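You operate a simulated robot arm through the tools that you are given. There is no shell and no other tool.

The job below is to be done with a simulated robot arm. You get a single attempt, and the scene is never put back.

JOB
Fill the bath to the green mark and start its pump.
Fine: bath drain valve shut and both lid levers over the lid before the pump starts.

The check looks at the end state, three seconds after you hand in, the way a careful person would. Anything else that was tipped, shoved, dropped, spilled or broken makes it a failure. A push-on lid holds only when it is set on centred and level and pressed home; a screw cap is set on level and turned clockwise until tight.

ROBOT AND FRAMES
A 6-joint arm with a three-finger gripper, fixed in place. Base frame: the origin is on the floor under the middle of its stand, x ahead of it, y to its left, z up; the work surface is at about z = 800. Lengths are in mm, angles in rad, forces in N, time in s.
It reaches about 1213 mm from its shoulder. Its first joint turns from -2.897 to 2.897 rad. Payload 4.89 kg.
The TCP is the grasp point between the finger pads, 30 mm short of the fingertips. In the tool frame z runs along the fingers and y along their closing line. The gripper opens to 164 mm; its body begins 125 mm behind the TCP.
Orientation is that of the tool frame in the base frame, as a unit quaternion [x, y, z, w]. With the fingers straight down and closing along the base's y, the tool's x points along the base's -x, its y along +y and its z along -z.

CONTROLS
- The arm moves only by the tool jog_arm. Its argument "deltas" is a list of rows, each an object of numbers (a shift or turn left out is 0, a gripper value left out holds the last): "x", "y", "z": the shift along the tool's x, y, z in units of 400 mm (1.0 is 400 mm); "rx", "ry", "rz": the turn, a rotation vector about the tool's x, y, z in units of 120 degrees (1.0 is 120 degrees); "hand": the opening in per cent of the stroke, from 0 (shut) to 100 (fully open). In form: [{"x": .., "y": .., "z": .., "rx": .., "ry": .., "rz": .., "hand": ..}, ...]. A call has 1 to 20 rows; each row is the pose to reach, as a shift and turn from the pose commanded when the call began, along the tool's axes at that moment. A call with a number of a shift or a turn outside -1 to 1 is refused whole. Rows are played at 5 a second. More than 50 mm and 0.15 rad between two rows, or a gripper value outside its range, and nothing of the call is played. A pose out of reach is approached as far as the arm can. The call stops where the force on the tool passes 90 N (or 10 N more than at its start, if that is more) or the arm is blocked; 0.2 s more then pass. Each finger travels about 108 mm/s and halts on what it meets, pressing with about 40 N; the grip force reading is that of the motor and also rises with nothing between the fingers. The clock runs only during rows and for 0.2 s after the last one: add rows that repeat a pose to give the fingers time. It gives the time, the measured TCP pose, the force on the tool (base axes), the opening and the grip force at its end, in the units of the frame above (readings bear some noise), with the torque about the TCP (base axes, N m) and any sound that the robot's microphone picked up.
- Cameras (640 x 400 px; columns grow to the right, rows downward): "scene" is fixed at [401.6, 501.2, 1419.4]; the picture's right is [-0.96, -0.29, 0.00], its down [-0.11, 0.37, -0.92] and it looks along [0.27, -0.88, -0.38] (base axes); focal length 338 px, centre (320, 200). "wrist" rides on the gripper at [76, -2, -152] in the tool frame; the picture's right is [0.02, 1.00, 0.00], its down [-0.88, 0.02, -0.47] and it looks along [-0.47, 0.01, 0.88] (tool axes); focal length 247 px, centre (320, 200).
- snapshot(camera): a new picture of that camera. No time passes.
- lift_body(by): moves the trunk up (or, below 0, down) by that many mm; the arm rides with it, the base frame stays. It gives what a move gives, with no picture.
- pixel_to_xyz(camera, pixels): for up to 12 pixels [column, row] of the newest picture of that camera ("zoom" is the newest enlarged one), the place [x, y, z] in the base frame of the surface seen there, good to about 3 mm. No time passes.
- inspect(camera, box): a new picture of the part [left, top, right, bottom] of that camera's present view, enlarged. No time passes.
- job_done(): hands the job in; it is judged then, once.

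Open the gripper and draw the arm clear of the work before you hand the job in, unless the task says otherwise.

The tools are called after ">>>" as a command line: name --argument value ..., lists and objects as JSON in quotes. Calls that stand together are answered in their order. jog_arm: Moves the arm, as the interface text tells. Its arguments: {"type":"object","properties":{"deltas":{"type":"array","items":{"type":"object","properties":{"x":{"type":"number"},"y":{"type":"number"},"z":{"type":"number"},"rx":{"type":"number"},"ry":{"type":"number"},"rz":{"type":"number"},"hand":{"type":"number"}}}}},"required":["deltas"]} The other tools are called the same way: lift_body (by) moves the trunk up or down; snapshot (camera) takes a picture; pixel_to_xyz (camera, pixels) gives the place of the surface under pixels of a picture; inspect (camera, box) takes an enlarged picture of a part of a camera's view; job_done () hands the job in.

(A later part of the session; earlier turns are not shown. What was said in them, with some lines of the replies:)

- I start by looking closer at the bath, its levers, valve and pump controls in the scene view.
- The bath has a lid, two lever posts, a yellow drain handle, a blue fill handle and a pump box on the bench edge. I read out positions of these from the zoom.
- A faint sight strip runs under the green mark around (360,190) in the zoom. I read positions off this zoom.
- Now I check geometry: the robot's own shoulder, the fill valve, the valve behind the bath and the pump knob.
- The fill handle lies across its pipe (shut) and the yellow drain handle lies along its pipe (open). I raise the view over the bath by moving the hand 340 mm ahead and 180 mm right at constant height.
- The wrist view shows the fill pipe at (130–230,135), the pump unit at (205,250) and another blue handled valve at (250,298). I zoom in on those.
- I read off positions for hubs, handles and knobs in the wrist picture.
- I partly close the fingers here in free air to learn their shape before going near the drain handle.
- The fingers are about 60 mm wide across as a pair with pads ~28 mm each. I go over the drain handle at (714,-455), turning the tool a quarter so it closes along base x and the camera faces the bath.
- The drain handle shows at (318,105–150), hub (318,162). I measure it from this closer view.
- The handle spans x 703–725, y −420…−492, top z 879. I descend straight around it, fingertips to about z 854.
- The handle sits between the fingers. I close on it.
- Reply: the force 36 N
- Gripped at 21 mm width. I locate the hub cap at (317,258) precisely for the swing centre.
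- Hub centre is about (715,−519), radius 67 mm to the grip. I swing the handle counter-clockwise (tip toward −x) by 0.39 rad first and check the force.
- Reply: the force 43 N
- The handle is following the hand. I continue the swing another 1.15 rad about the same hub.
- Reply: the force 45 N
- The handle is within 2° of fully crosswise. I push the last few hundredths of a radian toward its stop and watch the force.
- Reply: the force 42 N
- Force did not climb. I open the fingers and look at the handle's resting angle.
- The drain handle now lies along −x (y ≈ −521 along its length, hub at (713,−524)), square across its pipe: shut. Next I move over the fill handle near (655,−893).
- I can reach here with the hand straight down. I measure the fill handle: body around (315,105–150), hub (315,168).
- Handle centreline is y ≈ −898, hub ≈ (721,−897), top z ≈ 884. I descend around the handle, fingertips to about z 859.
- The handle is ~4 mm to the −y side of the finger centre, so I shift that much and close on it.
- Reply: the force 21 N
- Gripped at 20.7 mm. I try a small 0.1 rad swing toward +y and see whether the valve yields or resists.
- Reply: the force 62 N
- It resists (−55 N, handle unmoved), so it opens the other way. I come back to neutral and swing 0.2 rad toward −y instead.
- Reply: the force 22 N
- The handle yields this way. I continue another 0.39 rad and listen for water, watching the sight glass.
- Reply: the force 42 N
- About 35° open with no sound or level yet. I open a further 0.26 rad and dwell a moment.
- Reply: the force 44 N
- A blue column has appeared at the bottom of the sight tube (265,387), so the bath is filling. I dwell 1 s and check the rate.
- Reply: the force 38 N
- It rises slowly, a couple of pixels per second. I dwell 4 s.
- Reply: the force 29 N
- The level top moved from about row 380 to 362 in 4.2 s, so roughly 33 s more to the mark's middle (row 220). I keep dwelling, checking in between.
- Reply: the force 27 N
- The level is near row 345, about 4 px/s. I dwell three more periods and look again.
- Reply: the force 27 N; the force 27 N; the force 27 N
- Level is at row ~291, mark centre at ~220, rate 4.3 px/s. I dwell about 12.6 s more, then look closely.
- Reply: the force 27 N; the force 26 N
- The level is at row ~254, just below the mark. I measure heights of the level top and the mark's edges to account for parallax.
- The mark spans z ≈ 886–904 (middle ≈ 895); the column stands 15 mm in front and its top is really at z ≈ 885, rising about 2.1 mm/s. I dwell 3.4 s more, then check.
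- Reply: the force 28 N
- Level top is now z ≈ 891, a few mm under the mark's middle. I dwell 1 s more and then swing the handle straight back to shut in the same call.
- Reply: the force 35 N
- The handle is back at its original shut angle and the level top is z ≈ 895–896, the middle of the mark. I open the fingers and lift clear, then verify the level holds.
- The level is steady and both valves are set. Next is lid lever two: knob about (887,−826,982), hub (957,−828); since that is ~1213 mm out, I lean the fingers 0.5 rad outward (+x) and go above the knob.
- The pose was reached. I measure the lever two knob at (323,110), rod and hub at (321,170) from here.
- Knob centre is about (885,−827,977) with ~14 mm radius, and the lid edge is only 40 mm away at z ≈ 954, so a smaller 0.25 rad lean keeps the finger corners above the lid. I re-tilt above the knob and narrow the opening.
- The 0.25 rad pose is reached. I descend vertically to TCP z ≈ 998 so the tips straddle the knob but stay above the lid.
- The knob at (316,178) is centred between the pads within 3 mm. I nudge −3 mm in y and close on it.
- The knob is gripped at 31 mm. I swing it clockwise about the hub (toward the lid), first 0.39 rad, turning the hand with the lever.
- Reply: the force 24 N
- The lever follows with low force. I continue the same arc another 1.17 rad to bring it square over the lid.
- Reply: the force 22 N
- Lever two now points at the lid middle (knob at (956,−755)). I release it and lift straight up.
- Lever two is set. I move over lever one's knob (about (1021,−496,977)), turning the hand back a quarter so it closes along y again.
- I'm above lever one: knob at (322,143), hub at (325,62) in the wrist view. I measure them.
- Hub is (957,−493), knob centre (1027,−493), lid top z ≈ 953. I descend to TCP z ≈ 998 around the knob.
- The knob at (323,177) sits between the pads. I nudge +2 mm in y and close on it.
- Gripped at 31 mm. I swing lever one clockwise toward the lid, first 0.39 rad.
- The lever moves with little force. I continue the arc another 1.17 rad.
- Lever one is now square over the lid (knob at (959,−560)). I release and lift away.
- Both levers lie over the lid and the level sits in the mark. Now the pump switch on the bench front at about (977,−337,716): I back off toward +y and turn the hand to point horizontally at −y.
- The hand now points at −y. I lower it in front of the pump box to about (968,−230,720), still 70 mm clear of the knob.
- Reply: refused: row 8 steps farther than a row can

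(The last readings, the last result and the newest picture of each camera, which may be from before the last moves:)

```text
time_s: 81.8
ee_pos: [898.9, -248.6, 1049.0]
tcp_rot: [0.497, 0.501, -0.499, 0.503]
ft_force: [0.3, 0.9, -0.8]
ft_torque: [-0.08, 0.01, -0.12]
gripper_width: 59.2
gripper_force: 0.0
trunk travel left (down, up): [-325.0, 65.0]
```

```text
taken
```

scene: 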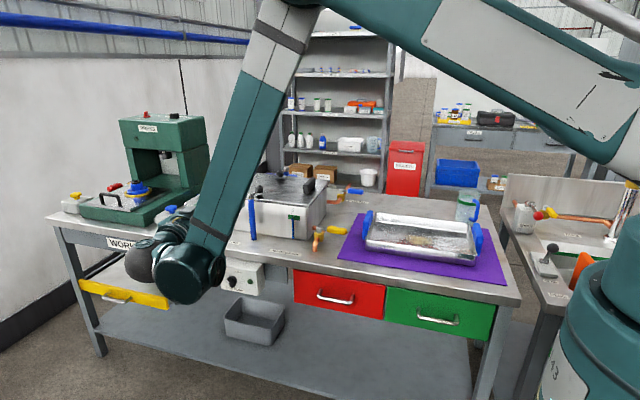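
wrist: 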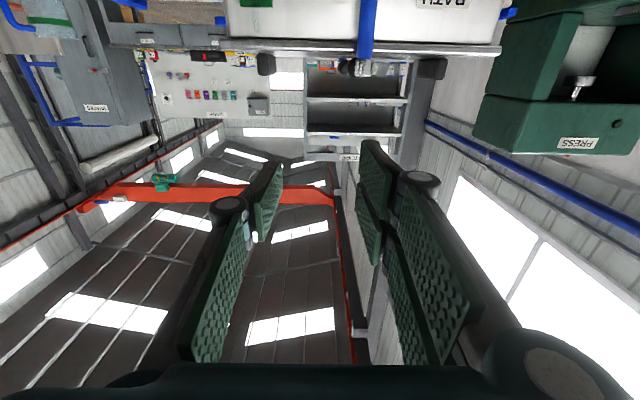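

The last step was a hair too long, so I resend the same descent with evenly spaced rows.

>>> jog_arm --deltas '[{"x": 0.1, "y": 0.021, "z": -0.006}, {"x": 0.2, "y": 0.042, "z": -0.012}, {"x": 0.3, "y": 0.063, "z": -0.018}, {"x": 0.4, "y": 0.085, "z": -0.024}, {"x": 0.5, "y": 0.106, "z": -0.03}, {"x": 0.6, "y": 0.127, "z": -0.036}, {"x": 0.7, "y": 0.148, "z": -0.042}, {"x": 0.77, "y": 0.163, "z": -0.046}, {"x": 0.825, "y": 0.175, "z": -0.05}, {"x": 0.825, "y": 0.175, "z": -0.05}]'

>>> snapshot --camera "wrist"

>>> snapshot --camera "scene"

```text
time_s: 84.0
ee_pos: [932.5, -237.6, 839.7]
tcp_rot: [0.498, 0.502, -0.497, 0.503]
ft_force: [0.6, 0.2, 0.1]
ft_torque: [0.0, 0.02, 0.01]
gripper_width: 59.0
gripper_force: 0.1
out of reach, approached as far as the arm can: row 6, 7, 8, 9, 10
trunk travel left (down, up): [-325.0, 65.0]
```

```text
taken
```

wrist: 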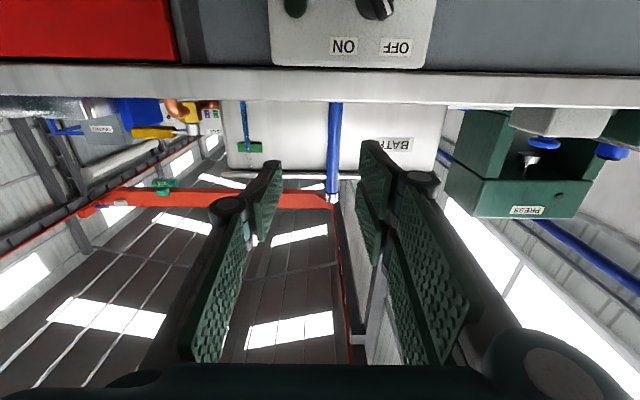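

```text
taken
```

scene: 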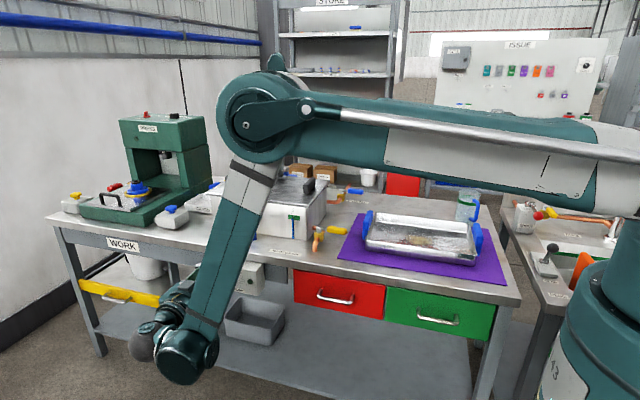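

The low pose is limited by the arm at this trunk height (stopped at z ≈ 840). Before lowering the trunk I check where the upper arm and elbow are relative to the bench items.

>>> pixel_to_xyz --camera "scene" --pixels '[[560, 160], [400, 140], [265, 130], [290, 130], [240, 220], [185, 340], [140, 345], [620, 170], [270, 60]]'

```text
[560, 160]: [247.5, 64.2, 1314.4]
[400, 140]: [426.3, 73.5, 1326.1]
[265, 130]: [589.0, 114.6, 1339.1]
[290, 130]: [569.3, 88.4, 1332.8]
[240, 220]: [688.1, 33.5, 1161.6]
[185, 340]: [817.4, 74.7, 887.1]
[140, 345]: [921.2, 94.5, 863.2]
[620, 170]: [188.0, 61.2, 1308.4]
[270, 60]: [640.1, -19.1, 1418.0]
```

The upper arm is at z ≈ 1310 and y > −20, well in front of the bench, so lowering the trunk is clear. I lower by 60 mm first to see how the hand rides.

>>> lift_body --by -60

>>> snapshot --camera "wrist"

```text
time_s: 85.0
ee_pos: [932.8, -237.8, 779.5]
tcp_rot: [0.497, 0.503, -0.497, 0.503]
ft_force: [-0.6, 0.0, -0.2]
ft_torque: [0.02, 0.0, -0.03]
gripper_width: 58.9
gripper_force: 0.0
trunk travel left (down, up): [-265.0, 125.0]
```

```text
taken
```

wrist: 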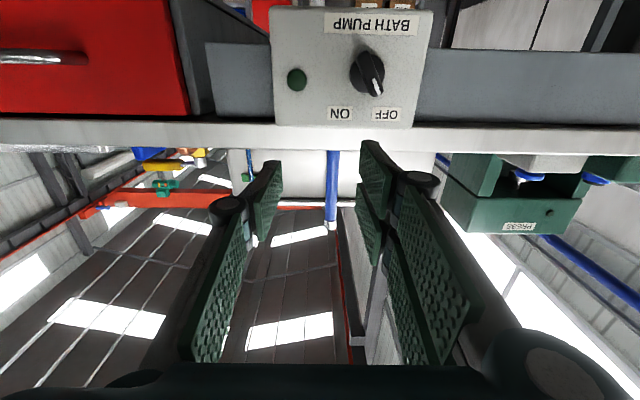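

The hand rides straight down and the knob is now visible at (367,73), pointing at OFF. I zoom in on it.

>>> inspect --camera "wrist" --box '[270, 10, 440, 130]'

>>> pixel_to_xyz --camera "wrist" --pixels '[[367, 65], [372, 80], [376, 93], [367, 73], [340, 114], [386, 114], [296, 79], [300, 20], [290, 110], [425, 60], [350, 122], [350, 140]]'

```text
3.33 times, centred on (355, 70) of wrist
```

zoom: 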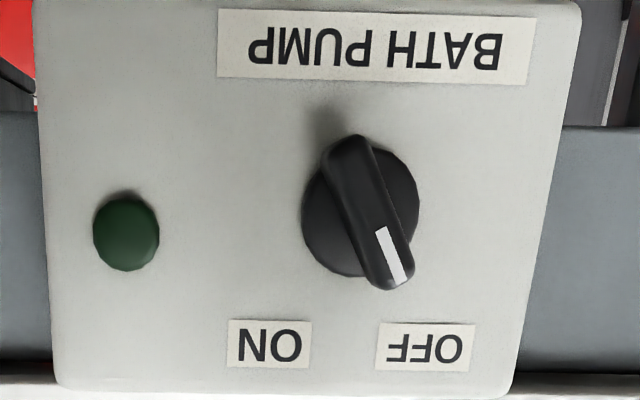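

```text
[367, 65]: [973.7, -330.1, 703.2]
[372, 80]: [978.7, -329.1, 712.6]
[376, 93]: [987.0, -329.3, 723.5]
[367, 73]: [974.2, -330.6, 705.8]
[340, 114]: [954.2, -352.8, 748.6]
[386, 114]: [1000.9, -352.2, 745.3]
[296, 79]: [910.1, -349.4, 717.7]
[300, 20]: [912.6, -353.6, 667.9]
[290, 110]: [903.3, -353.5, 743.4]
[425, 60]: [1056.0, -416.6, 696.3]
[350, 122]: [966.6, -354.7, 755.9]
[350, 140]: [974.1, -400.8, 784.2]
```

The fin's tip points 33° toward OFF; ON is mirrored at −33°, so it needs a 66° turn clockwise from the front. I measure the fin and disc depth on this zoom.

>>> pixel_to_xyz --camera "zoom" --pixels '[[352, 150], [365, 180], [375, 220], [392, 265], [398, 282], [312, 210], [325, 250], [405, 180], [415, 210], [345, 200], [360, 250], [300, 150]]'

```text
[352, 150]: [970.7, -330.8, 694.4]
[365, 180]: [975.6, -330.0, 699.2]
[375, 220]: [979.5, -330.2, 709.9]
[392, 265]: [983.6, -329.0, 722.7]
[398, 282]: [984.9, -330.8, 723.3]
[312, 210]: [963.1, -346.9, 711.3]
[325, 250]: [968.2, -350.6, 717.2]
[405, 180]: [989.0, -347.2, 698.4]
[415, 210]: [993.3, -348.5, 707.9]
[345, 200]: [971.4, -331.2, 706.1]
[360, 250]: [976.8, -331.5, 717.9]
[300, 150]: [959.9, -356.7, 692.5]
```

Disc face is y ≈ −347, fin front y ≈ −330, knob centre ≈ (977.5, 709.5). I lower the trunk another 150 mm for arm room, then raise the hand back in front of the knob.

>>> lift_body --by -150

>>> snapshot --camera "scene"

```text
time_s: 86.8
ee_pos: [932.3, -236.9, 630.6]
tcp_rot: [0.498, 0.502, -0.498, 0.502]
ft_force: [-0.1, 0.7, 0.6]
ft_torque: [0.03, 0.02, -0.03]
gripper_width: 59.1
gripper_force: 0.0
trunk travel left (down, up): [-115.0, 275.0]
```

```text
taken
```

scene: 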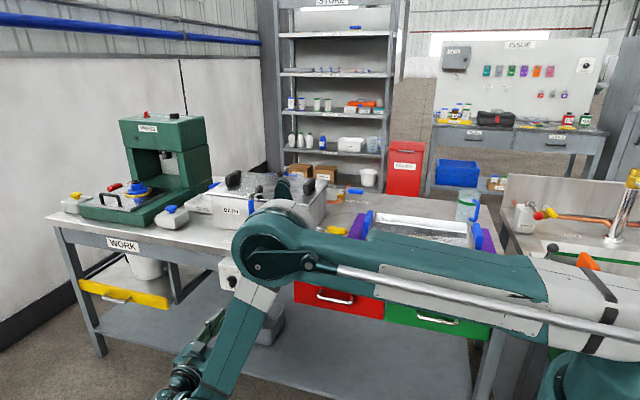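

I test a small 20 mm upward move to see from which pose the commands now count.

>>> jog_arm --deltas '[{"x": -0.025}, {"x": -0.05}, {"x": -0.05}]'

```text
time_s: 87.5
ee_pos: [932.2, -236.9, 650.0]
tcp_rot: [0.498, 0.502, -0.498, 0.502]
ft_force: [0.7, -0.5, -0.3]
ft_torque: [-0.02, 0.01, 0.0]
gripper_width: 58.9
gripper_force: 0.0
trunk travel left (down, up): [-115.0, 275.0]
```

Commands count from the actual pose. I go in front of the knob at (977.5,−245,709.5) and roll the hand −33° so the fingers close across the fin.

>>> jog_arm --deltas '[{"x": -0.0298, "y": 0.0227, "z": 0.004, "rz": -0.055}, {"x": -0.0595, "y": 0.0453, "z": 0.008, "rz": -0.11}, {"x": -0.0893, "y": 0.068, "z": 0.012, "rz": -0.165}, {"x": -0.119, "y": 0.0906, "z": 0.016, "rz": -0.22}, {"x": -0.1488, "y": 0.1133, "z": 0.02, "rz": -0.275}, {"x": -0.1488, "y": 0.1133, "z": 0.02, "rz": -0.275}]'

>>> snapshot --camera "wrist"

```text
time_s: 89.0
ee_pos: [979.3, -245.8, 707.6]
tcp_rot: [0.333, 0.624, -0.62, 0.34]
ft_force: [0.1, -0.4, -0.4]
ft_torque: [-0.02, 0.04, -0.02]
gripper_width: 58.9
gripper_force: 0.0
trunk travel left (down, up): [-115.0, 275.0]
```

```text
taken
```

wrist: 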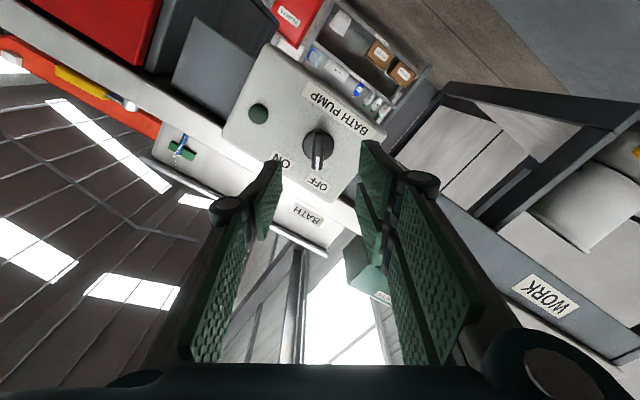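

The fin now stands vertical in the picture at (318,150), centred between the fingers. I check its position once more.

>>> inspect --camera "wrist" --box '[260, 90, 380, 210]'

>>> pixel_to_xyz --camera "wrist" --pixels '[[318, 135], [318, 145], [318, 155], [318, 165], [304, 145], [331, 145], [314, 150], [322, 150]]'

```text
3.33 times, centred on (320, 150) of wrist
```

zoom: 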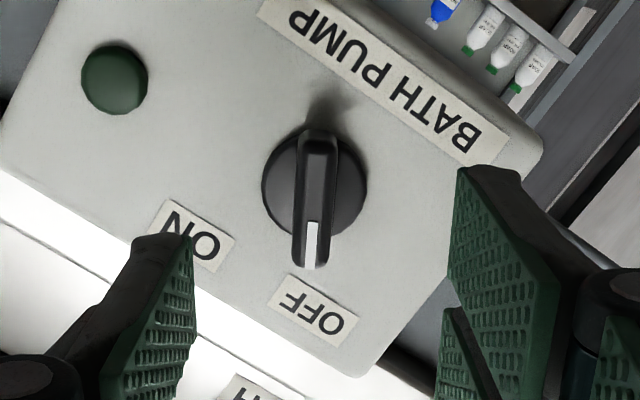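

```text
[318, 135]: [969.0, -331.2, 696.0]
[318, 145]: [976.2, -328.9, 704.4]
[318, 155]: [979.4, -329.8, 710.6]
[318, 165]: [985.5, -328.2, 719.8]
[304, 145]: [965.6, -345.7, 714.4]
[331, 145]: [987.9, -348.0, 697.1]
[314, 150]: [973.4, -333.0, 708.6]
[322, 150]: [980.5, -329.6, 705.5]
```

The fin centre is (977,−330,707). I advance 65 mm straight in so the fingertips flank the fin, stopping short of the disc.

>>> jog_arm --deltas '[{"y": -0.005, "z": 0.06}, {"y": -0.005, "z": 0.12}, {"y": -0.005, "z": 0.163}, {"y": -0.005, "z": 0.163}]'

>>> snapshot --camera "wrist"

>>> inspect --camera "wrist" --box '[240, 110, 400, 270]'

```text
time_s: 90.0
ee_pos: [979.3, -310.4, 710.6]
tcp_rot: [0.334, 0.624, -0.62, 0.34]
ft_force: [0.1, -0.1, 0.3]
ft_torque: [0.01, 0.03, 0.01]
gripper_width: 58.7
gripper_force: 0.1
trunk travel left (down, up): [-115.0, 275.0]
```

```text
taken
```

wrist: 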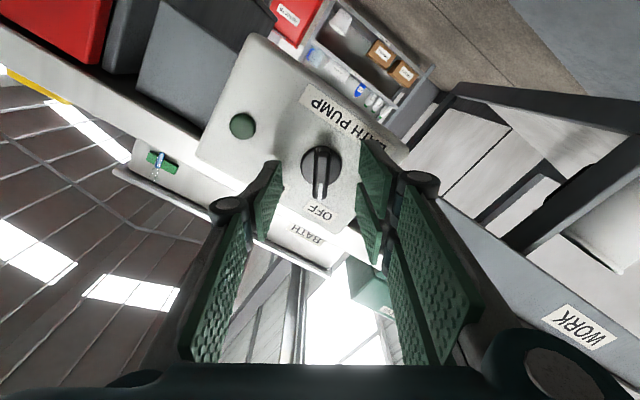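

```text
2.50 times, centred on (320, 190) of wrist
```

zoom: 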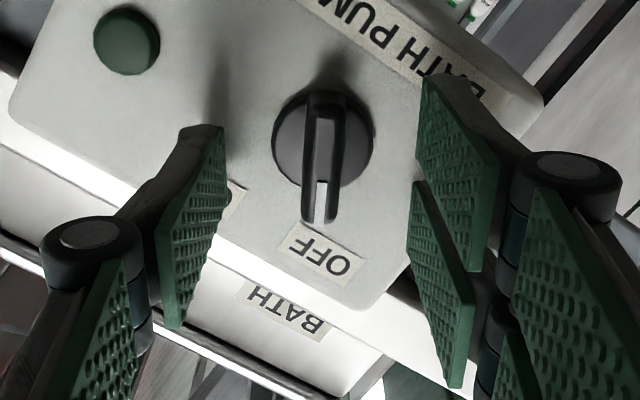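

The knob axis lies about 5.5 mm further along the tool's x, so I shift by that and close on the fin.

>>> jog_arm --deltas '[{"x": 0.0138, "hand": 36}, {"x": 0.0138, "hand": 24}, {"x": 0.0138, "hand": 14}, {"x": 0.0138, "hand": 6}, {"x": 0.0138, "hand": 3}, {"x": 0.0138, "hand": 3}]'

>>> inspect --camera "wrist" --box '[240, 110, 400, 270]'

```text
time_s: 91.3
ee_pos: [976.4, -311.9, 705.2]
tcp_rot: [0.333, 0.624, -0.619, 0.34]
ft_force: [17.2, -6.3, -5.5]
ft_torque: [0.21, -1.35, 0.41]
gripper_width: 12.2
gripper_force: 44.9
trunk travel left (down, up): [-115.0, 275.0]
```

```text
2.50 times, centred on (320, 190) of wrist
```

zoom: 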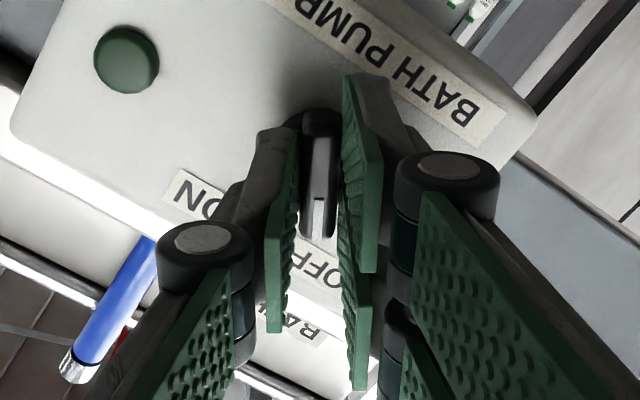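

The fin is gripped at 12 mm. All preconditions (level, drain, levers) are met, so I turn it toward ON: first 0.4 rad about the tool axis.

>>> jog_arm --deltas '[{"rz": 0.03}, {"rz": 0.08}, {"rz": 0.135}, {"rz": 0.19}]'

>>> inspect --camera "wrist" --box '[240, 110, 400, 270]'

```text
time_s: 92.3
ee_pos: [976.7, -310.6, 704.4]
tcp_rot: [0.45, 0.546, -0.54, 0.457]
ft_force: [64.2, -27.2, 11.6]
ft_torque: [-0.36, 0.17, 1.45]
gripper_width: 11.8
gripper_force: 45.5
trunk travel left (down, up): [-115.0, 275.0]
```

```text
2.50 times, centred on (320, 190) of wrist
```

zoom: 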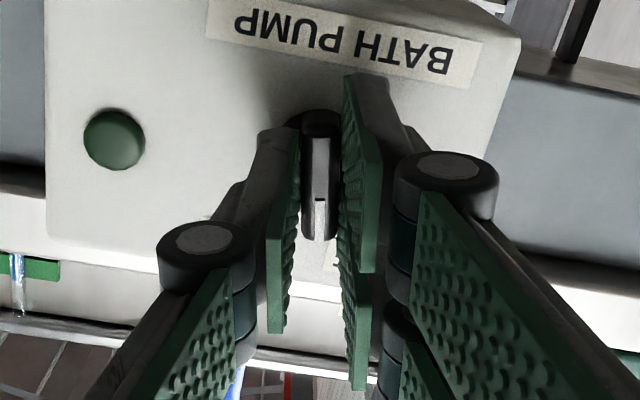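

The knob turns with the fingers but side force reached 64 N, meaning the turning axis is a few mm off. I shift about +3 mm in x and +4.5 mm in z to centre on the axis and continue in steps.

>>> jog_arm --deltas '[{"x": -0.006, "y": 0.003}, {"x": -0.0124, "y": 0.006}, {"x": -0.0124, "y": 0.006}]'

```text
time_s: 93.2
ee_pos: [977.3, -310.5, 706.2]
tcp_rot: [0.451, 0.546, -0.54, 0.455]
ft_force: [6.4, -10.2, -35.9]
ft_torque: [1.12, 0.04, 0.56]
gripper_width: 12.1
gripper_force: 45.3
trunk travel left (down, up): [-115.0, 275.0]
```

Side force dropped to 6 N in x. I continue the turn by another 0.5 rad.

>>> jog_arm --deltas '[{"rz": 0.06}, {"rz": 0.12}, {"rz": 0.18}, {"rz": 0.24}]'

>>> inspect --camera "wrist" --box '[240, 110, 400, 270]'

```text
time_s: 94.2
ee_pos: [978.2, -309.6, 708.8]
tcp_rot: [0.573, 0.415, -0.41, 0.575]
ft_force: [-15.7, 8.9, -44.5]
ft_torque: [0.88, 0.02, -0.53]
gripper_width: 11.5
gripper_force: 44.7
trunk travel left (down, up): [-115.0, 275.0]
```

```text
2.50 times, centred on (320, 190) of wrist
```

zoom: 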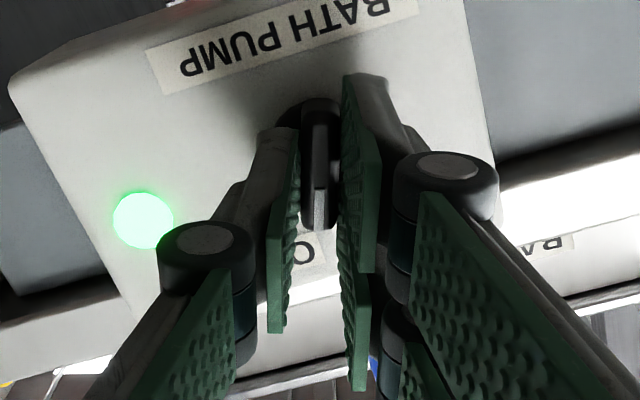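

The pump lamp is lit green. I finish the turn the last ~13° so the pointer sits fully on ON.

>>> jog_arm --deltas '[{"rz": 0.03}, {"rz": 0.06}, {"rz": 0.09}, {"rz": 0.115}, {"rz": 0.115}]'

>>> inspect --camera "wrist" --box '[240, 110, 400, 270]'

```text
time_s: 95.3
ee_pos: [977.8, -310.8, 709.0]
tcp_rot: [0.617, 0.344, -0.337, 0.622]
ft_force: [-30.9, 7.1, -39.0]
ft_torque: [0.72, 1.3, -0.89]
gripper_width: 12.2
gripper_force: 45.1
trunk travel left (down, up): [-115.0, 275.0]
```

```text
2.50 times, centred on (320, 190) of wrist
```

zoom: 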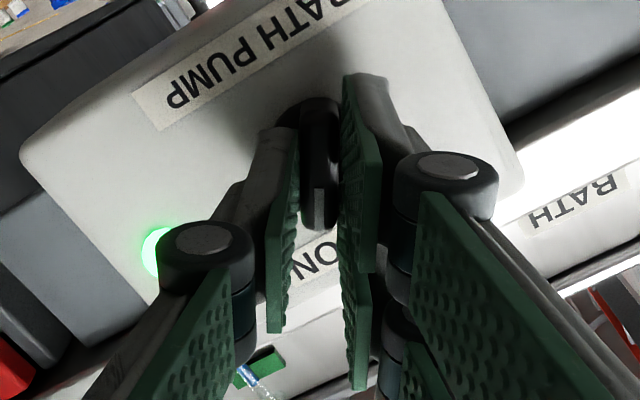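

The pointer is on ON with the stop just felt. I open the fingers and back straight off, then check the level and switch.

>>> jog_arm --deltas '[{"hand": 15}, {"hand": 30}, {"hand": 36}, {"hand": 36}, {"z": -0.1, "hand": 36}, {"z": -0.2, "hand": 36}]'

>>> snapshot --camera "wrist"

>>> inspect --camera "wrist" --box '[200, 80, 400, 260]'

>>> snapshot --camera "scene"

```text
time_s: 96.8
ee_pos: [976.1, -230.8, 711.7]
tcp_rot: [0.618, 0.343, -0.337, 0.622]
ft_force: [-0.4, -0.9, -0.9]
ft_torque: [0.02, 0.01, -0.01]
gripper_width: 59.1
gripper_force: 0.0
trunk travel left (down, up): [-115.0, 275.0]
```

```text
taken
```

wrist: 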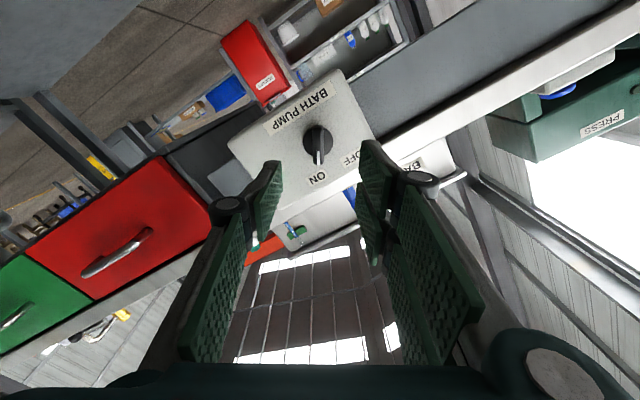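

```text
2.22 times, centred on (300, 170) of wrist
```

zoom: 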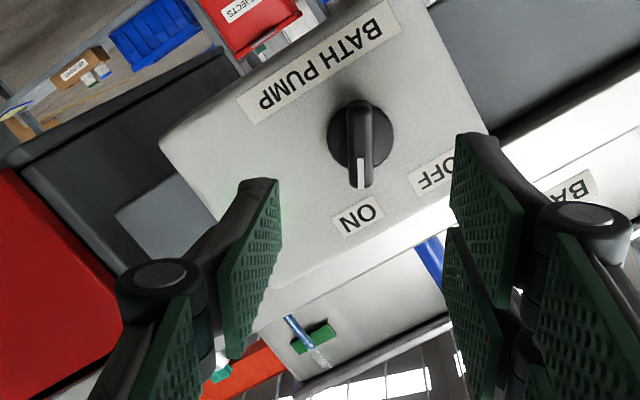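

```text
taken
```

scene: 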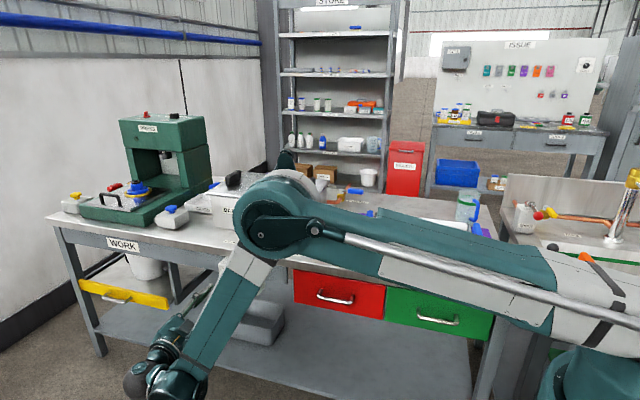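

The pointer is on ON with OFF clear of it and the lamp glowing. I raise the trunk back up 210 mm with the hand staying in front of the bench.

>>> lift_body --by 210

>>> snapshot --camera "scene"

>>> snapshot --camera "wrist"

```text
time_s: 99.0
ee_pos: [978.0, -229.8, 920.3]
tcp_rot: [0.617, 0.344, -0.338, 0.622]
ft_force: [0.2, 0.2, 0.3]
ft_torque: [-0.02, -0.05, 0.01]
gripper_width: 59.0
gripper_force: 0.0
trunk travel left (down, up): [-325.0, 65.0]
```

```text
taken
```

scene: 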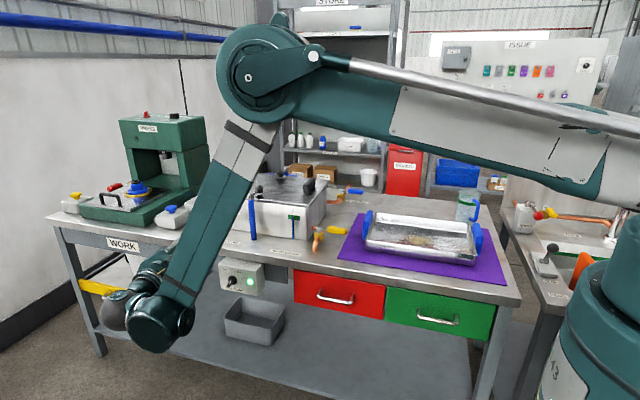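

```text
taken
```

wrist: 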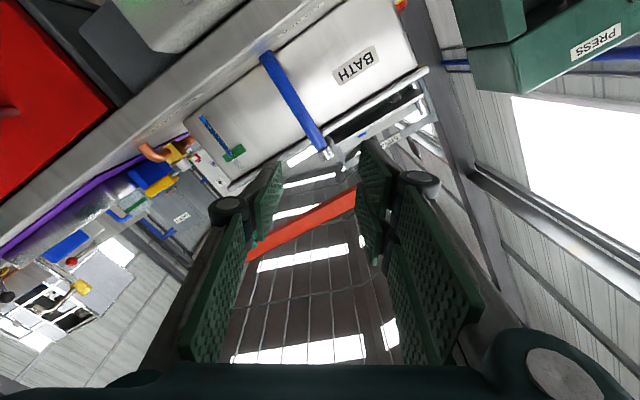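

The pump lamp glows in the scene view and the level tube is visible in both. I zoom in on the level, levers and valves.

>>> inspect --camera "scene" --box '[270, 190, 330, 240]'

>>> inspect --camera "wrist" --box '[180, 90, 270, 180]'

>>> inspect --camera "scene" --box '[210, 160, 370, 300]'

```text
8.00 times, centred on (300, 215) of scene
```

zoom: 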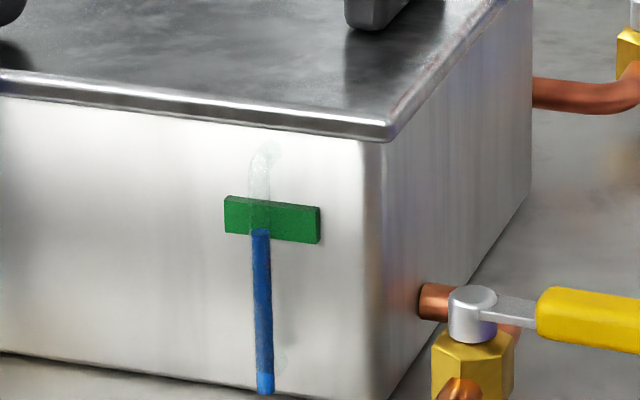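

```text
4.44 times, centred on (225, 135) of wrist
```

zoom: 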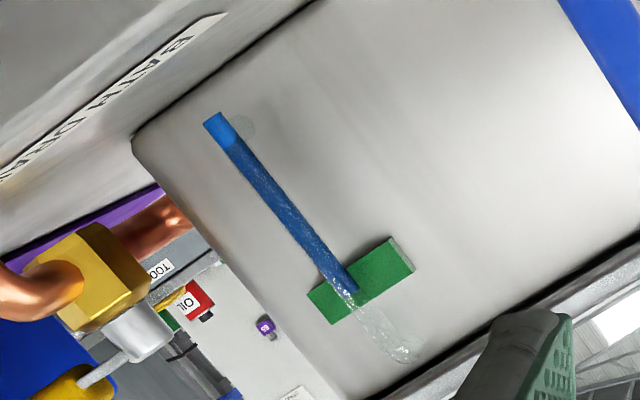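

```text
2.86 times, centred on (290, 230) of scene
```

zoom: 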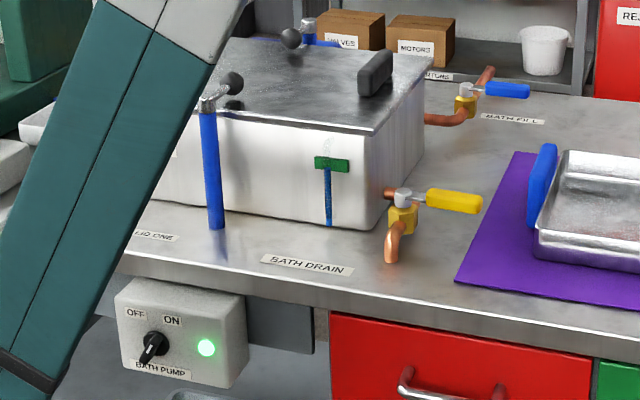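

Everything reads correctly: level inside the green mark and unchanged, drain and fill shut, both levers over the lid, lamp on. I open the hand fully and draw the arm back and up, clear of the bench.

>>> jog_arm --deltas '[{"x": -0.092, "y": -0.04, "z": -0.02, "hand": 60}, {"x": -0.184, "y": -0.08, "z": -0.04, "hand": 80}, {"x": -0.276, "y": -0.12, "z": -0.06, "hand": 100}, {"x": -0.368, "y": -0.16, "z": -0.075, "hand": 100}, {"x": -0.46, "y": -0.2, "z": -0.075, "hand": 100}, {"x": -0.552, "y": -0.24, "z": -0.075, "hand": 100}, {"x": -0.644, "y": -0.28, "z": -0.075, "hand": 100}, {"x": -0.736, "y": -0.318, "z": -0.075, "hand": 100}, {"x": -0.828, "y": -0.357, "z": -0.075, "hand": 100}, {"x": -0.828, "y": -0.357, "z": -0.075, "hand": 100}]'

>>> snapshot --camera "scene"

```text
time_s: 101.2
ee_pos: [693.3, -204.0, 1139.4]
tcp_rot: [0.619, 0.343, -0.338, 0.62]
ft_force: [-0.8, -0.6, 1.3]
ft_torque: [0.11, -0.02, 0.15]
gripper_width: 164.2
gripper_force: 0.0
out of reach, approached as far as the arm can: row 8, 9, 10
trunk travel left (down, up): [-325.0, 65.0]
```

```text
taken
```

scene: 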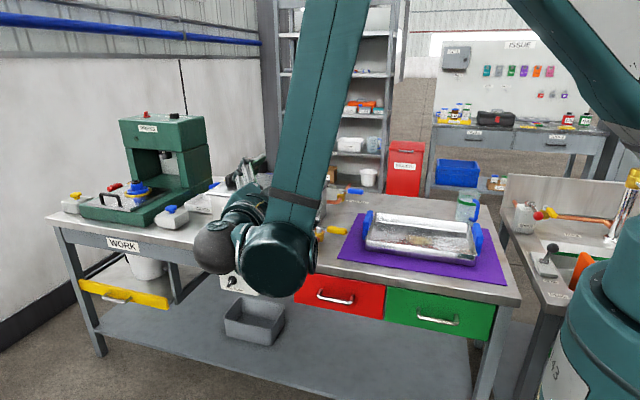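

The arm is clear of the bench but blocks the camera. I move it up a bit to get a final unobstructed look.

>>> jog_arm --deltas '[{"x": -0.07, "y": 0.045}, {"x": -0.14, "y": 0.09}, {"x": -0.21, "y": 0.136}, {"x": -0.28, "y": 0.18}, {"x": -0.35, "y": 0.227}, {"x": -0.42, "y": 0.272}, {"x": -0.42, "y": 0.272}]'

>>> snapshot --camera "scene"

>>> snapshot --camera "wrist"

```text
time_s: 102.8
ee_pos: [692.6, -200.0, 1337.1]
tcp_rot: [0.619, 0.343, -0.338, 0.62]
ft_force: [-1.6, -1.3, -0.2]
ft_torque: [0.04, 0.01, 0.13]
gripper_width: 164.1
gripper_force: 0.0
trunk travel left (down, up): [-325.0, 65.0]
```

```text
taken
```

scene: 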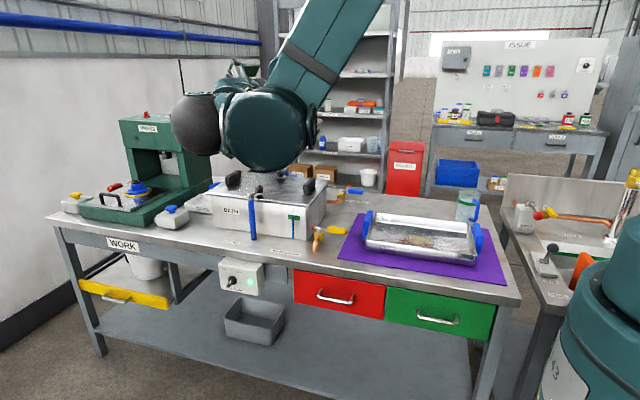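

```text
taken
```

wrist: 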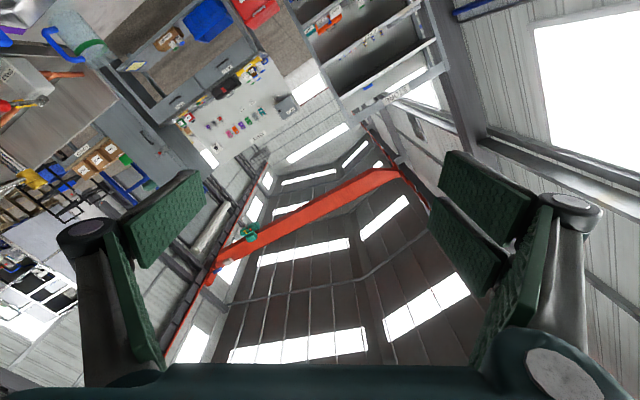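

The bath is now in view again below the arm. I take a last enlarged look at it before handing in.

>>> inspect --camera "scene" --box '[190, 160, 370, 300]'

>>> inspect --camera "scene" --box '[270, 190, 330, 240]'

>>> inspect --camera "scene" --box '[210, 255, 280, 300]'

```text
2.86 times, centred on (280, 230) of scene
```

zoom: 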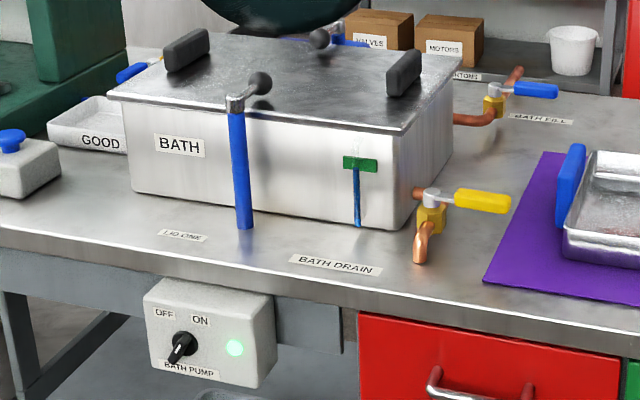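

```text
8.00 times, centred on (300, 215) of scene
```

zoom: 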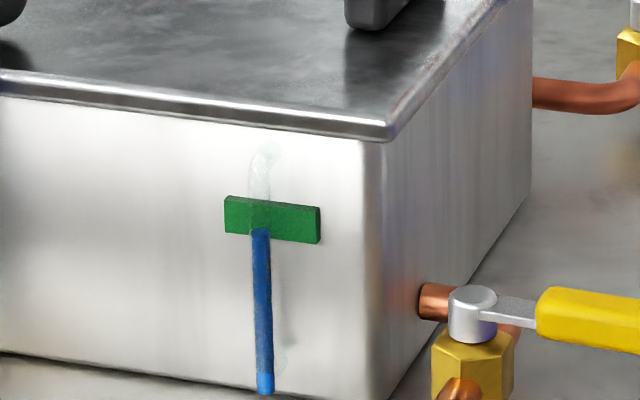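

```text
8.89 times, centred on (245, 278) of scene
```

zoom: 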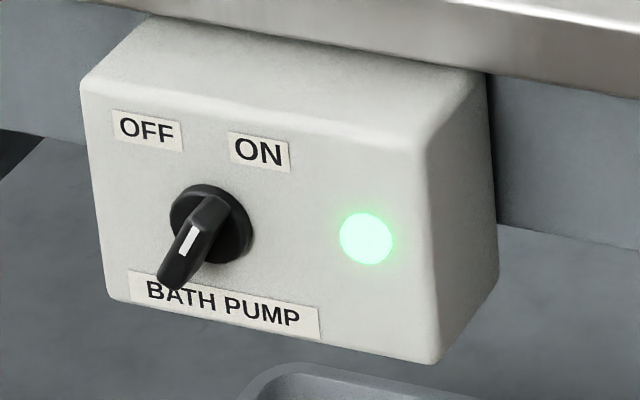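

The level stands in the green mark, the drain and fill valves are shut, and both levers are over the lid. The pump switch is on ON with its lamp lit, and the arm is clear with the gripper open. I hand in.

>>> job_done

```text
The job is handed in.
```

The bath is filled to the green mark and its pump is running, with the lamp lit green. I have handed the job in and don't have the check's result yet.

- **Level:** the water stands at about z 894–895, close to the middle of the green mark (roughly 886–904). It held steady for about 40 seconds, including after the pump started.
- **Valves:** I shut the bath drain before filling. I closed the fill valve again once the level was reached.
- **Lid levers:** both were turned over the lid before the pump was started.
- **Rest of the scene:** I saw nothing else moved or spilled in the pictures. The arm is clear of the bench with the gripper open.
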